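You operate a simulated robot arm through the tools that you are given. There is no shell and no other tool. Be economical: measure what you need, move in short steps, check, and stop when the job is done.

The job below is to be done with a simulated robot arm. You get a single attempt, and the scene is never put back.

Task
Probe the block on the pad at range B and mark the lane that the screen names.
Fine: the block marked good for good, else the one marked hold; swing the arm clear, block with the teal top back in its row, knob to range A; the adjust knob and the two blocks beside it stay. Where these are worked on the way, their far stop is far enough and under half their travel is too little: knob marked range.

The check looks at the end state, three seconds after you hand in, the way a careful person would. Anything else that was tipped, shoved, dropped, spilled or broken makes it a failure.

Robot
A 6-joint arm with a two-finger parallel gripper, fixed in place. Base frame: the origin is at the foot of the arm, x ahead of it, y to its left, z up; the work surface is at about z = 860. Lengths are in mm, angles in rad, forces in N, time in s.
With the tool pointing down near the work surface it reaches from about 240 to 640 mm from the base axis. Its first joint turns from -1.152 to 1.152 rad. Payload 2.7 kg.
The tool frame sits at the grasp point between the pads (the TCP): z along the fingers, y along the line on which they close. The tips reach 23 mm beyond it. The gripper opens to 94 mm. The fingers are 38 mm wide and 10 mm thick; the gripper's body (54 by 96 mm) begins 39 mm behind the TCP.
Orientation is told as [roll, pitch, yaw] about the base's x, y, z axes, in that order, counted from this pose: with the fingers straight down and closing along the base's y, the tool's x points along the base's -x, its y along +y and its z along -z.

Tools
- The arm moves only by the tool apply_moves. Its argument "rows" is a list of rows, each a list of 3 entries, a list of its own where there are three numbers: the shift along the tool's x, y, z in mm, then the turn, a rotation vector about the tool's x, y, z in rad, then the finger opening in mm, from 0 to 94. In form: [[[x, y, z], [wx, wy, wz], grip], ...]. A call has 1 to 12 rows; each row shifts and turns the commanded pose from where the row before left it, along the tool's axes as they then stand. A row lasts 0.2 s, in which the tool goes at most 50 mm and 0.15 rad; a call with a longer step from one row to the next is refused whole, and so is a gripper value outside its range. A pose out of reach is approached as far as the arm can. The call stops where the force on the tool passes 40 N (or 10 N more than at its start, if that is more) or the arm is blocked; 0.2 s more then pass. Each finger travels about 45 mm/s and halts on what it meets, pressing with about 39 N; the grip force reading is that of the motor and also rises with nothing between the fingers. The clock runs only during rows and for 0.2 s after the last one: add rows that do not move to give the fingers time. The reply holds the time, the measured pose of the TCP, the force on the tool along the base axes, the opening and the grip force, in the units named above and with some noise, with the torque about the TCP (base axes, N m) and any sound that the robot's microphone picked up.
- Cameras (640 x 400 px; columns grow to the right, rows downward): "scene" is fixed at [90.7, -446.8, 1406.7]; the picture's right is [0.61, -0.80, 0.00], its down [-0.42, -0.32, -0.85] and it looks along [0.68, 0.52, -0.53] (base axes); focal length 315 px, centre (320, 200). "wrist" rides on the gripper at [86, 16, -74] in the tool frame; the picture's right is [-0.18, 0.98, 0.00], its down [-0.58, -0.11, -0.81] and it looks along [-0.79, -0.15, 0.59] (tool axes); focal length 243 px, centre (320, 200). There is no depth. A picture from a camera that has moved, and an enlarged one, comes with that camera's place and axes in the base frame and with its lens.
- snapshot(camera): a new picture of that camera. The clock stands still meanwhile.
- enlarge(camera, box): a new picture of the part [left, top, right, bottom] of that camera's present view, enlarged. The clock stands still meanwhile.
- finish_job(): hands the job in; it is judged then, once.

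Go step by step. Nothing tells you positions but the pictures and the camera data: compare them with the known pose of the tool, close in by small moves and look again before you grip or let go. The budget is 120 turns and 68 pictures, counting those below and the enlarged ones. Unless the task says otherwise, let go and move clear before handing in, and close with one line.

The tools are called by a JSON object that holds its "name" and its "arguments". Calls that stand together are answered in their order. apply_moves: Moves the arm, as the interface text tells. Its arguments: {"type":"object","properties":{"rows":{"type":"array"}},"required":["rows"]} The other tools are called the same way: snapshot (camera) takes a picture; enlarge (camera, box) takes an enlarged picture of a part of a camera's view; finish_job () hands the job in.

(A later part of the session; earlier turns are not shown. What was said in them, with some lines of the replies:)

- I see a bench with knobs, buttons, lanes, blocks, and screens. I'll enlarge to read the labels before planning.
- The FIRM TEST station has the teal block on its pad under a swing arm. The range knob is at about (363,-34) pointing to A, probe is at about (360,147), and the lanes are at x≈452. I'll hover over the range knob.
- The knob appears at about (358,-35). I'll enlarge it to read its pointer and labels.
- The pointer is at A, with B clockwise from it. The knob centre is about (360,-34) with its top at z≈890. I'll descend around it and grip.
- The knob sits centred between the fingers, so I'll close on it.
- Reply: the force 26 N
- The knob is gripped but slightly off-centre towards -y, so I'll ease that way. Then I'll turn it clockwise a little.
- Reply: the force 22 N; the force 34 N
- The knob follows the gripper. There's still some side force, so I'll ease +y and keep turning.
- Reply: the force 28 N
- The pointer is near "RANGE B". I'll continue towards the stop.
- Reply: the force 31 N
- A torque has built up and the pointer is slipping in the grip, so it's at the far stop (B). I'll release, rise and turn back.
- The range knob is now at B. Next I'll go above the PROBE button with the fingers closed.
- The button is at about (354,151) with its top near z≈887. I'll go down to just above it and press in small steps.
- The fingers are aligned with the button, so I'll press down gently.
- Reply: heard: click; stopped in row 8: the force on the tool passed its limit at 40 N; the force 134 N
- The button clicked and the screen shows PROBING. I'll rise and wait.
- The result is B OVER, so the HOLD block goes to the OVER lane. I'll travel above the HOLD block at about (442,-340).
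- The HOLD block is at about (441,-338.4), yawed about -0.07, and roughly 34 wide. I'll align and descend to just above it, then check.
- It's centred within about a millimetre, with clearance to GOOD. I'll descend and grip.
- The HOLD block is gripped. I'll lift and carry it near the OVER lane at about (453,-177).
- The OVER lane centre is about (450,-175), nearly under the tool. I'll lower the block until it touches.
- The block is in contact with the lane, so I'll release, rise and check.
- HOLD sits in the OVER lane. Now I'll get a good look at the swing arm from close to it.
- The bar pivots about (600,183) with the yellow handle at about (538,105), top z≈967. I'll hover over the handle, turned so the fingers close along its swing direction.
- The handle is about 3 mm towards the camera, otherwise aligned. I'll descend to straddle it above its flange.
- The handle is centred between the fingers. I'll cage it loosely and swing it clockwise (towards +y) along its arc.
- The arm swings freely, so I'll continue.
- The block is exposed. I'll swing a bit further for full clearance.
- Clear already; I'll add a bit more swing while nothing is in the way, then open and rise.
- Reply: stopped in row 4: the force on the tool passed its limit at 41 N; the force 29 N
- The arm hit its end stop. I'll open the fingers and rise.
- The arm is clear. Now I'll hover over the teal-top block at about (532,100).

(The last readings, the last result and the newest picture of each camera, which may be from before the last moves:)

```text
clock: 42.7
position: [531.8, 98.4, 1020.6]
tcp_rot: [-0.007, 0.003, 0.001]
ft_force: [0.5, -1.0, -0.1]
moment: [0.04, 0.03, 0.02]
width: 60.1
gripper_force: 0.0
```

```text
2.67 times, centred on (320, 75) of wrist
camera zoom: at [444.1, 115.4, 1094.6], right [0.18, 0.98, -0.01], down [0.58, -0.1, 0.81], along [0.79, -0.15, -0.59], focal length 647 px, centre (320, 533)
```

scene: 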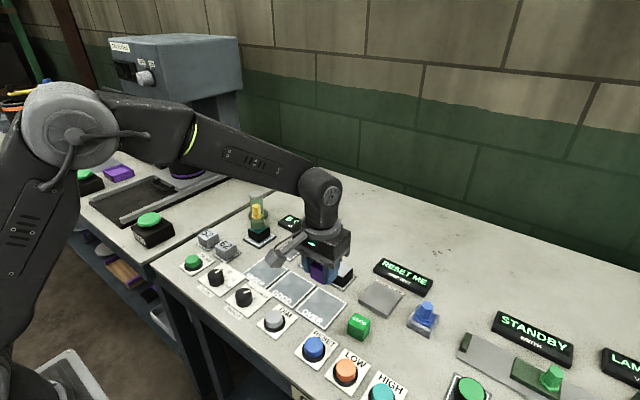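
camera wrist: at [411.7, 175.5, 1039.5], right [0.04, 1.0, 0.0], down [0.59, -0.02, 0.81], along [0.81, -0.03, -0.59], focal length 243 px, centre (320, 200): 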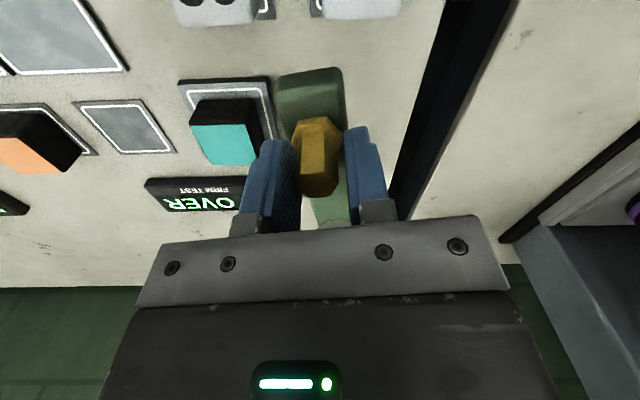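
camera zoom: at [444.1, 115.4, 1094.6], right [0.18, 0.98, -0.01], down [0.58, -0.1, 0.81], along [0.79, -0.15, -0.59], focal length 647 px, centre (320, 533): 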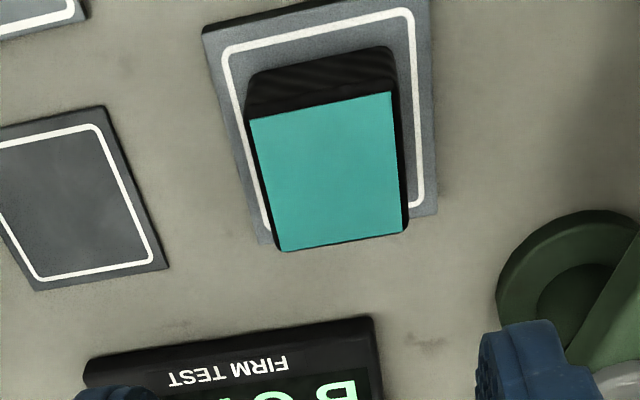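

The teal block is square-on at about (535,102), about 38 mm wide. I'll correct the small tilt, align and descend part-way.

{"name": "apply_moves", "arguments": {"rows": [[[-3, 3.4, 30], [-0.006, 0, 0], 60], [[0, 0, 40], [0, 0, 0], 60], [[0, 0, 20], [0, 0, 0], 60], [[0, 0, 0], [0, 0, 0], 60]]}}

{"name": "snapshot", "arguments": {"camera": "wrist"}}

{"name": "enlarge", "arguments": {"camera": "scene", "box": [200, 180, 328, 260]}}

```text
clock: 43.7
position: [533.2, 100.7, 929.9]
tcp_rot: [-0.003, 0.005, -0.001]
ft_force: [0.2, -0.4, -0.4]
moment: [-0.03, -0.03, -0.02]
width: 59.9
gripper_force: 0.0
```

```text
27 pictures are left
camera wrist: at [447.5, 117.7, 1003.9], right [0.19, 0.98, 0.0], down [0.58, -0.11, 0.8], along [0.79, -0.15, -0.59], focal length 243 px, centre (320, 200)
```

wrist: 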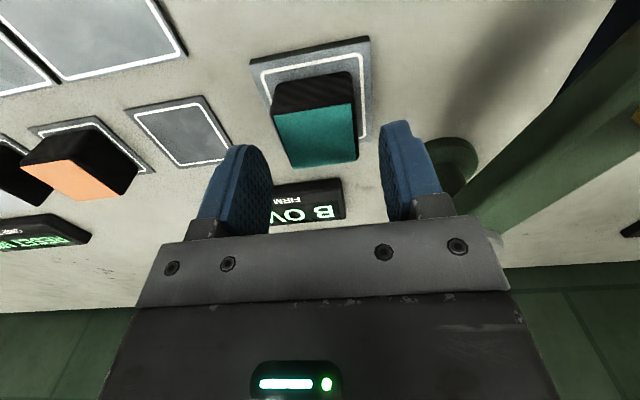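

```text
5.00 times, centred on (264, 220) of scene
camera zoom: at [90.7, -446.8, 1406.7], right [0.61, -0.8, 0.0], down [-0.42, -0.32, -0.85], along [0.68, 0.52, -0.53], focal length 1577 px, centre (600, 100)
```

zoom: 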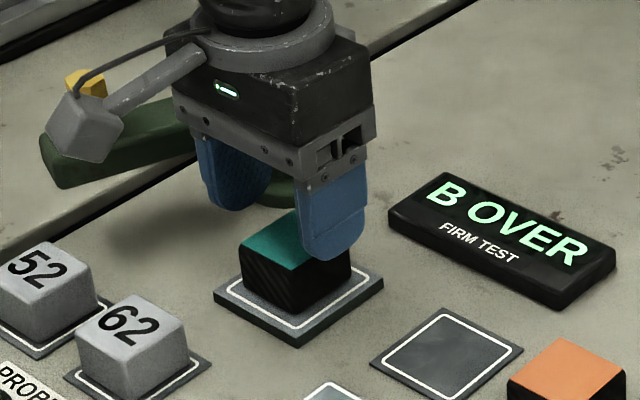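

It's centred. I'll descend around the block and grip.

{"name": "apply_moves", "arguments": {"rows": [[[1.5, 0, 18], [0, 0, 0], 60], [[0, 0, 14], [0, 0, 0], 60], [[0, 0, 0], [0, 0, 0], 15], [[0, 0, 0], [0, 0, 0], 15], [[0, 0, 0], [0, 0, 0], 15], [[0, 0, 0], [0, 0, 0], 15], [[0, 0, 0], [0, 0, 0], 15]]}}

```text
clock: 45.3
position: [532.4, 102.4, 898.7]
tcp_rot: [-0.001, 0.006, -0.001]
ft_force: [0.9, -0.7, 0.8]
moment: [0.0, -0.01, -0.01]
width: 43.5
gripper_force: 38.7
```

The block is gripped (43.5 mm). I'll lift and carry it to above the empty row spot at about (542,1).

{"name": "apply_moves", "arguments": {"rows": [[[0, 0, -40], [0, 0, 0], 15], [[0, 0, -50], [0, 0, 0], 15], [[-2, -33, 0], [0, 0, 0], 15], [[-4, -33, 0], [0, 0, 0], 15], [[-4, -34, 0], [0, 0, 0], 15], [[0, 0, 0], [0, 0, 0], 15], [[0, 0, 0], [0, 0, 0], 15]]}}

{"name": "snapshot", "arguments": {"camera": "wrist"}}

{"name": "enlarge", "arguments": {"camera": "scene", "box": [240, 200, 368, 280]}}

```text
clock: 46.9
position: [541.8, 1.3, 988.7]
tcp_rot: [-0.001, 0.002, -0.001]
ft_force: [0.2, 0.9, -1.5]
moment: [-0.01, 0.0, 0.02]
width: 43.1
gripper_force: 39.2
```

```text
25 pictures are left
camera wrist: at [455.6, 18.6, 1063.2], right [0.19, 0.98, 0.0], down [0.58, -0.11, 0.8], along [0.79, -0.15, -0.59], focal length 243 px, centre (320, 200)
```

wrist: 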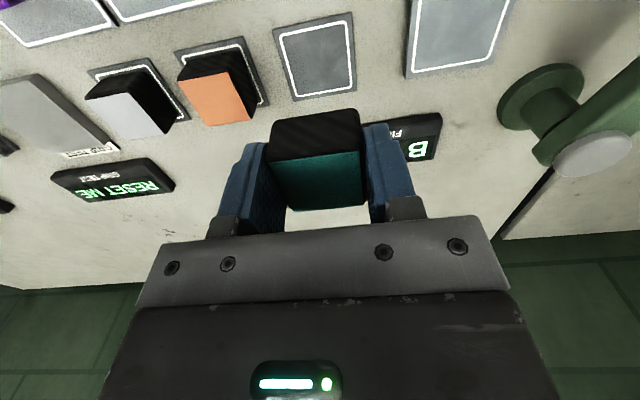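

```text
5.00 times, centred on (304, 240) of scene
camera zoom: at [90.7, -446.8, 1406.7], right [0.61, -0.8, 0.0], down [-0.42, -0.32, -0.85], along [0.68, 0.52, -0.53], focal length 1577 px, centre (400, 0)
```

zoom: 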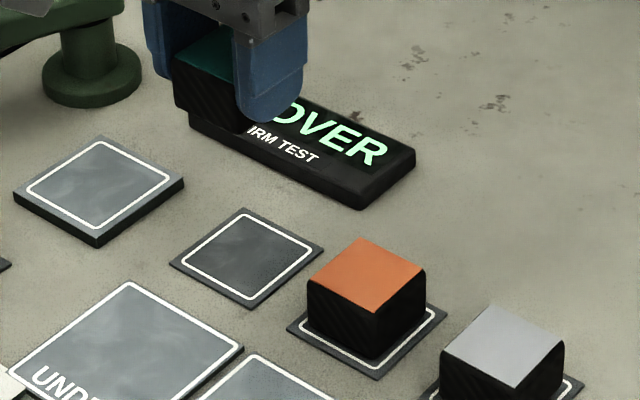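

Let me measure the empty socket precisely from the wrist view.

{"name": "enlarge", "arguments": {"camera": "wrist", "box": [240, 0, 400, 100]}}

```text
4.00 times, centred on (320, 50) of wrist
camera zoom: at [455.6, 18.6, 1063.2], right [0.19, 0.98, 0.0], down [0.58, -0.11, 0.8], along [0.79, -0.15, -0.59], focal length 970 px, centre (320, 800)
```

zoom: 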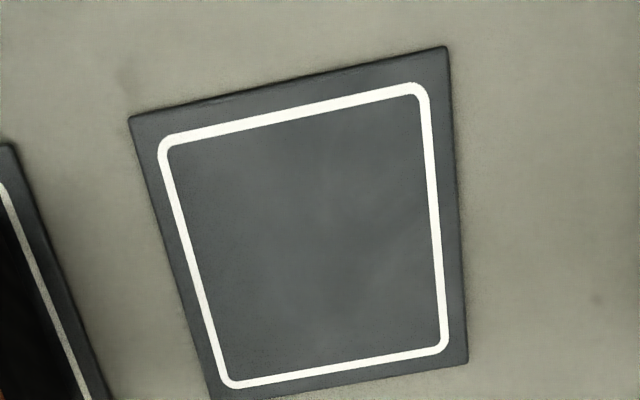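

The socket centre is about (544,1), and my block needs a shift of about (+1,-1). I'll lower near the surface first.

{"name": "apply_moves", "arguments": {"rows": [[[-1, -1, 40], [0, 0, 0], 15], [[0, 0, 40], [0, 0, 0], 15], [[0, 0, 8], [0, 0, 0], 15], [[0, 0, 0], [0, 0, 0], 15]]}}

{"name": "snapshot", "arguments": {"camera": "wrist"}}

{"name": "enlarge", "arguments": {"camera": "scene", "box": [240, 200, 368, 280]}}

```text
clock: 47.9
position: [543.4, 1.6, 902.6]
tcp_rot: [-0.004, 0.004, -0.003]
ft_force: [-0.7, -0.2, -0.4]
moment: [-0.02, 0.0, -0.02]
width: 43.3
gripper_force: 39.2
```

```text
22 pictures are left
camera wrist: at [457.1, 17.7, 976.3], right [0.19, 0.98, 0.0], down [0.58, -0.11, 0.8], along [0.79, -0.15, -0.59], focal length 243 px, centre (320, 200)
```

wrist: 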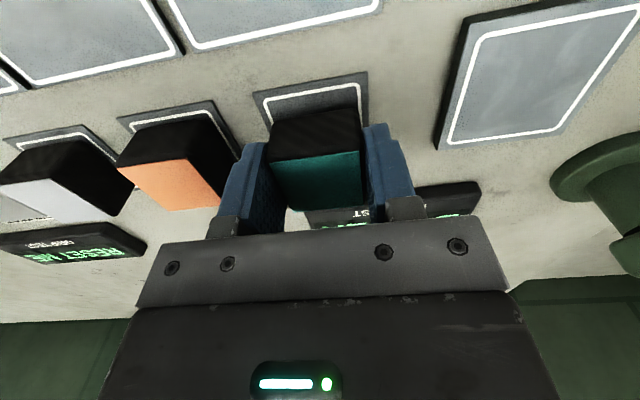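

```text
5.00 times, centred on (304, 240) of scene
camera zoom: at [90.7, -446.8, 1406.7], right [0.61, -0.8, 0.0], down [-0.42, -0.32, -0.85], along [0.68, 0.52, -0.53], focal length 1577 px, centre (400, 0)
```

zoom: 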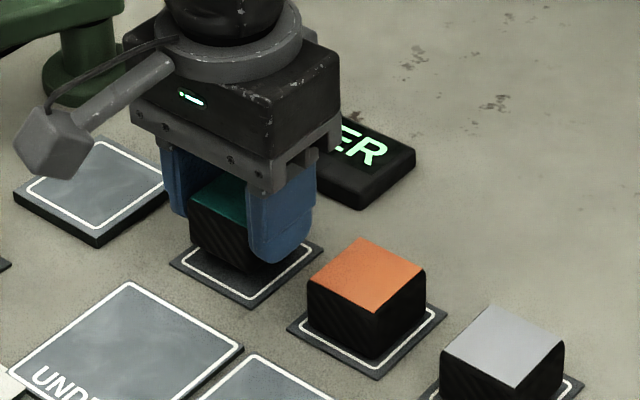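

Aligned just above the socket. I'll lower in small steps to contact.

{"name": "apply_moves", "arguments": {"rows": [[[0, 0, 3], [0, 0, 0], 15], [[0, 0, 3], [0, 0, 0], 15], [[0, 0, 1.5], [0, 0, 0], 15], [[0, 0, 0], [0, 0, 0], 15]]}}

```text
clock: 48.9
position: [542.4, 0.9, 894.4]
tcp_rot: [-0.001, 0.004, -0.002]
ft_force: [-0.5, -0.1, -0.1]
moment: [-0.02, -0.03, 0.0]
width: 43.0
gripper_force: 38.7
```

{"name": "apply_moves", "arguments": {"rows": [[[0, 0, 1], [0, 0, 0], 15], [[0, 0, 1], [0, 0, 0], 15], [[0, 0, 0], [0, 0, 0], 15]]}}

{"name": "enlarge", "arguments": {"camera": "scene", "box": [260, 220, 340, 270]}}

```text
clock: 49.7
position: [543.0, 0.5, 893.0]
tcp_rot: [-0.002, 0.003, -0.004]
ft_force: [0.5, 0.3, 4.6]
moment: [0.06, 0.06, -0.01]
width: 43.4
gripper_force: 39.0
```

```text
8.00 times, centred on (300, 245) of scene
camera zoom: at [90.6, -446.8, 1406.7], right [0.61, -0.8, 0.0], down [-0.42, -0.32, -0.85], along [0.68, 0.52, -0.53], focal length 2524 px, centre (480, -160)
```

zoom: 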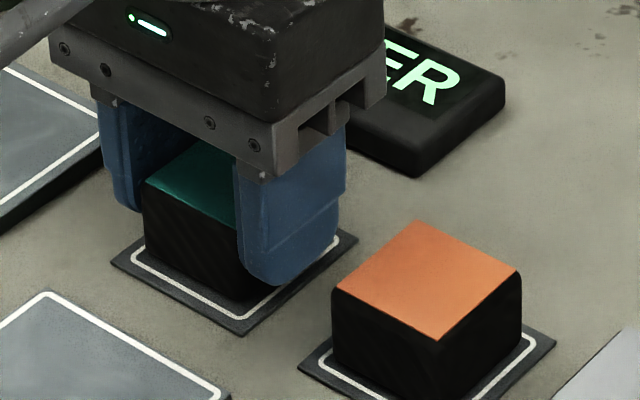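

In contact. I'll release, rise and check.

{"name": "apply_moves", "arguments": {"rows": [[[0, 0, 0], [0, 0, 0], 58], [[0, 0, 0], [0, 0, 0], 58], [[0, 0, 0], [0, 0, 0], 58], [[0, 0, -25], [0, 0, 0], 58], [[0, 0, -45], [0, 0, 0], 58], [[0, 0, -40], [0, 0, 0], 58], [[0, 0, 0], [0, 0, 0], 58]]}}

{"name": "enlarge", "arguments": {"camera": "wrist", "box": [200, 0, 400, 125]}}

{"name": "enlarge", "arguments": {"camera": "scene", "box": [220, 200, 380, 300]}}

```text
clock: 51.3
position: [540.7, 1.2, 1001.8]
tcp_rot: [-0.002, 0.002, -0.002]
ft_force: [-0.6, 0.7, -0.3]
moment: [-0.02, -0.01, -0.03]
width: 57.9
gripper_force: 0.0
```

```text
3.20 times, centred on (300, 62) of wrist
camera zoom: at [455.3, 17.4, 1077.0], right [0.19, 0.98, 0.0], down [0.58, -0.11, 0.8], along [0.79, -0.15, -0.59], focal length 776 px, centre (384, 640)
```

zoom: 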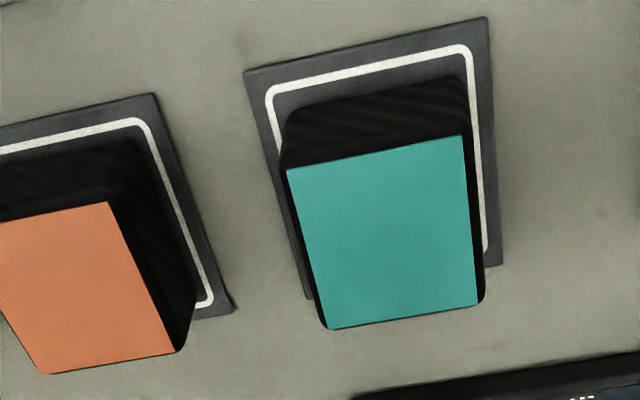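

```text
4.00 times, centred on (300, 250) of scene
camera zoom: at [90.7, -446.8, 1406.7], right [0.61, -0.8, 0.0], down [-0.42, -0.32, -0.85], along [0.68, 0.52, -0.53], focal length 1262 px, centre (400, 0)
```

zoom: 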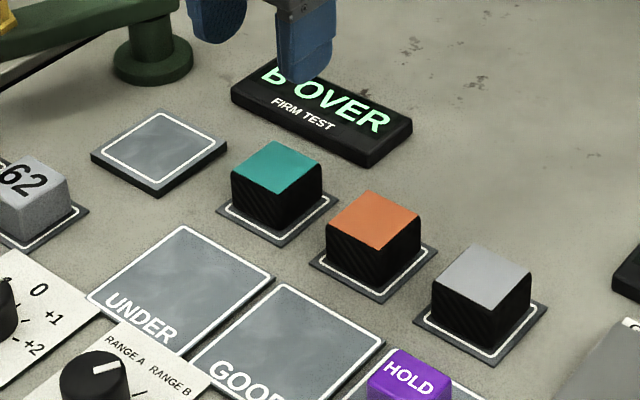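

The teal block is back in its row. Next I'll return to the range knob at about (360,-34.5), pre-turned to yaw -0.6.

{"name": "apply_moves", "arguments": {"rows": [[[45, -9, 0], [0, 0, 0], 58], [[45, -9, 0], [0, 0, 0], 58], [[45, -9, 0], [0, 0, 0], 58], [[45.7, -8.7, 0], [0, 0, 0], 58], [[0, 0, 0], [0, 0, 0.15], 58], [[0, 0, 10], [0, 0, 0.15], 58], [[0, 0, 10], [0, 0, 0.15], 58], [[0, 0, 10], [0, 0, 0.15], 58], [[0, 0, 10], [0, 0, 0], 58], [[0, 0, 10], [0, 0, 0], 58], [[0, 0, 0], [0, 0, 0], 58]]}}

{"name": "snapshot", "arguments": {"camera": "wrist"}}

```text
clock: 53.7
position: [362.1, -35.6, 951.9]
tcp_rot: [-0.005, 0.001, -0.601]
ft_force: [-0.4, -0.2, 0.1]
moment: [0.0, 0.01, 0.0]
width: 58.2
gripper_force: 0.1
```

```text
17 pictures are left
camera wrist: at [300.0, 27.4, 1026.0], right [0.71, 0.71, 0.0], down [0.42, -0.42, 0.81], along [0.57, -0.57, -0.59], focal length 243 px, centre (320, 200)
```

wrist: 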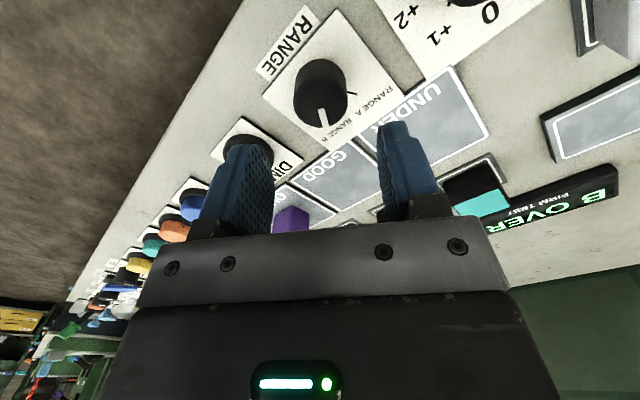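

Knob is centred laterally, about 3 mm towards the camera. I'll descend and grip.

{"name": "apply_moves", "arguments": {"rows": [[[2, 0, 25], [0, 0, 0], 58], [[0, 0, 20], [0, 0, 0], 58], [[0, 0, 12], [0, 0, 0], 58], [[0, 0, 0], [0, 0, 0], 20], [[0, 0, 0], [0, 0, 0], 20], [[0, 0, 0], [0, 0, 0], 20], [[0, 0, 0], [0, 0, 0], 20], [[0, 0, 0], [0, 0, 0], 20]]}}

```text
clock: 55.5
position: [360.8, -34.6, 896.1]
tcp_rot: [-0.003, 0.002, -0.6]
ft_force: [-1.2, -4.9, -4.8]
moment: [0.14, -0.65, -0.03]
width: 34.8
gripper_force: 44.9
```

Good grip with little side force. Turning counter-clockwise towards A.

{"name": "apply_moves", "arguments": {"rows": [[[0, 0, 0], [0, 0, -0.1], 20], [[0, 0, 0], [0, 0, -0.1], 20], [[0, 0, 0], [0, 0, -0.1], 20], [[0, 0, 0], [0, 0, -0.1], 20], [[0, 0, 0], [0, 0, -0.1], 20], [[0, 0, 0], [0, 0, -0.1], 20], [[0, 0, 0], [0, 0, -0.1], 20], [[0, 0, 0], [0, 0, -0.1], 20], [[0, 0, 0], [0, 0, 0], 20]]}}

{"name": "enlarge", "arguments": {"camera": "wrist", "box": [240, 100, 400, 200]}}

```text
clock: 57.5
position: [360.2, -35.0, 894.8]
tcp_rot: [-0.004, 0.0, 0.204]
ft_force: [10.1, -31.4, 16.3]
moment: [-0.16, -0.19, -0.02]
width: 34.4
gripper_force: 45.3
```

```text
4.00 times, centred on (320, 150) of wrist
camera zoom: at [272.1, -36.3, 969.9], right [-0.02, 1.0, 0.0], down [0.59, 0.01, 0.81], along [0.81, 0.01, -0.59], focal length 970 px, centre (320, 400)
```

zoom: 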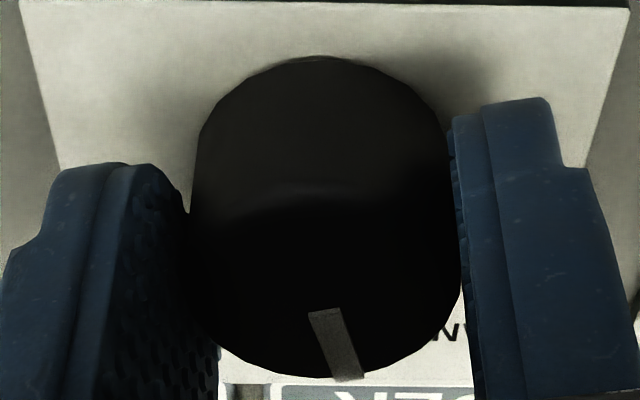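

Still turning. I'll ease -y and continue to the stop.

{"name": "apply_moves", "arguments": {"rows": [[[0, -1, -0.5], [0, 0, 0], 20], [[0, 0, 0], [0, 0, -0.1], 20], [[0, 0, 0], [0, 0, -0.1], 20], [[0, 0, 0], [0, 0, -0.1], 20], [[0, 0, 0], [0, 0, -0.1], 20], [[0, 0, 0], [0, 0, 0], 20]]}}

{"name": "enlarge", "arguments": {"camera": "wrist", "box": [240, 100, 400, 200]}}

```text
clock: 58.9
position: [359.8, -36.8, 895.2]
tcp_rot: [0.0, 0.005, 0.601]
ft_force: [6.2, -37.3, 7.7]
moment: [-1.01, -0.21, -0.39]
width: 35.0
gripper_force: 17.4
```

```text
4.00 times, centred on (320, 150) of wrist
camera zoom: at [278.6, -71.6, 970.0], right [-0.4, 0.91, 0.0], down [0.55, 0.24, 0.8], along [0.73, 0.32, -0.6], focal length 970 px, centre (320, 400)
```

zoom: 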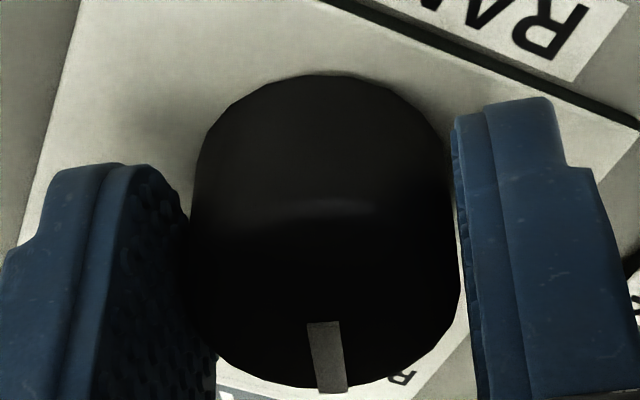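

It has reached the A stop. I'll release, rise, straighten and check.

{"name": "apply_moves", "arguments": {"rows": [[[0, 0, 0], [0, 0, 0], 58], [[0, 0, 0], [0, 0, 0], 58], [[0, 0, 0], [0, 0, 0], 58], [[0, 0, -30], [0, 0, 0], 58], [[0, 0, -40], [0, 0, 0.15], 58], [[0, 0, -45], [0, 0, 0.15], 58], [[0, 0, -45], [0, 0, 0.15], 58], [[30, 0, -30], [0, 0, 0.15], 58], [[0, 0, 0], [0, 0, 0], 58]]}}

{"name": "snapshot", "arguments": {"camera": "wrist"}}

{"name": "enlarge", "arguments": {"camera": "wrist", "box": [240, 0, 400, 100]}}

{"name": "snapshot", "arguments": {"camera": "scene"}}

```text
clock: 60.9
position: [332.9, -38.0, 1086.2]
tcp_rot: [-0.001, 0.005, -0.004]
ft_force: [0.3, -0.2, -1.0]
moment: [0.01, -0.02, -0.02]
width: 57.9
gripper_force: 0.1
```

```text
14 pictures are left
camera wrist: at [246.2, -22.2, 1160.0], right [0.19, 0.98, 0.0], down [0.58, -0.11, 0.8], along [0.79, -0.15, -0.59], focal length 243 px, centre (320, 200)
```

wrist: 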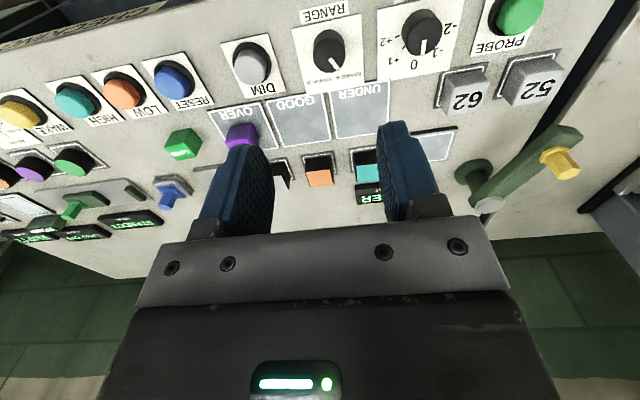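

```text
4.00 times, centred on (320, 50) of wrist
camera zoom: at [246.2, -22.2, 1160.0], right [0.19, 0.98, 0.0], down [0.58, -0.11, 0.8], along [0.79, -0.15, -0.59], focal length 970 px, centre (320, 800)
```

zoom: 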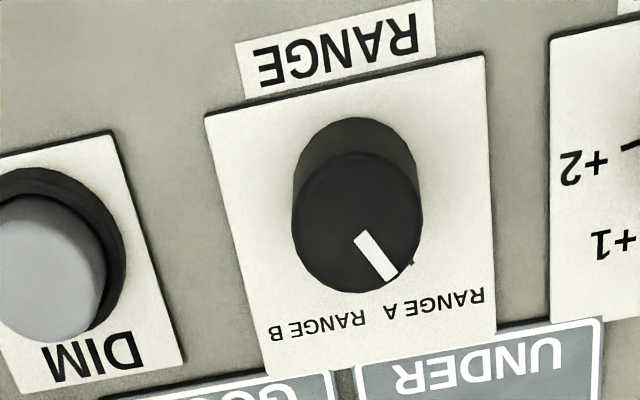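

```text
12 pictures are left
```

scene: 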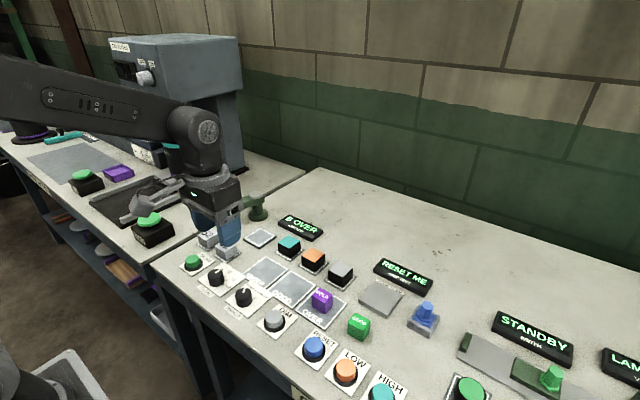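

Every item is in its end state: the range knob is back at A, HOLD is on OVER, the teal block is in its row, the arm is clear, and the adjust knob and the 52 and 62 blocks are untouched. I'm handing in.

{"name": "finish_job", "arguments": {}}

```text
The job is handed in.
```

The probe at range B read OVER, so I put the HOLD block on the OVER lane, swung the arm clear, returned the teal-top block to its row and set the range knob back to A.
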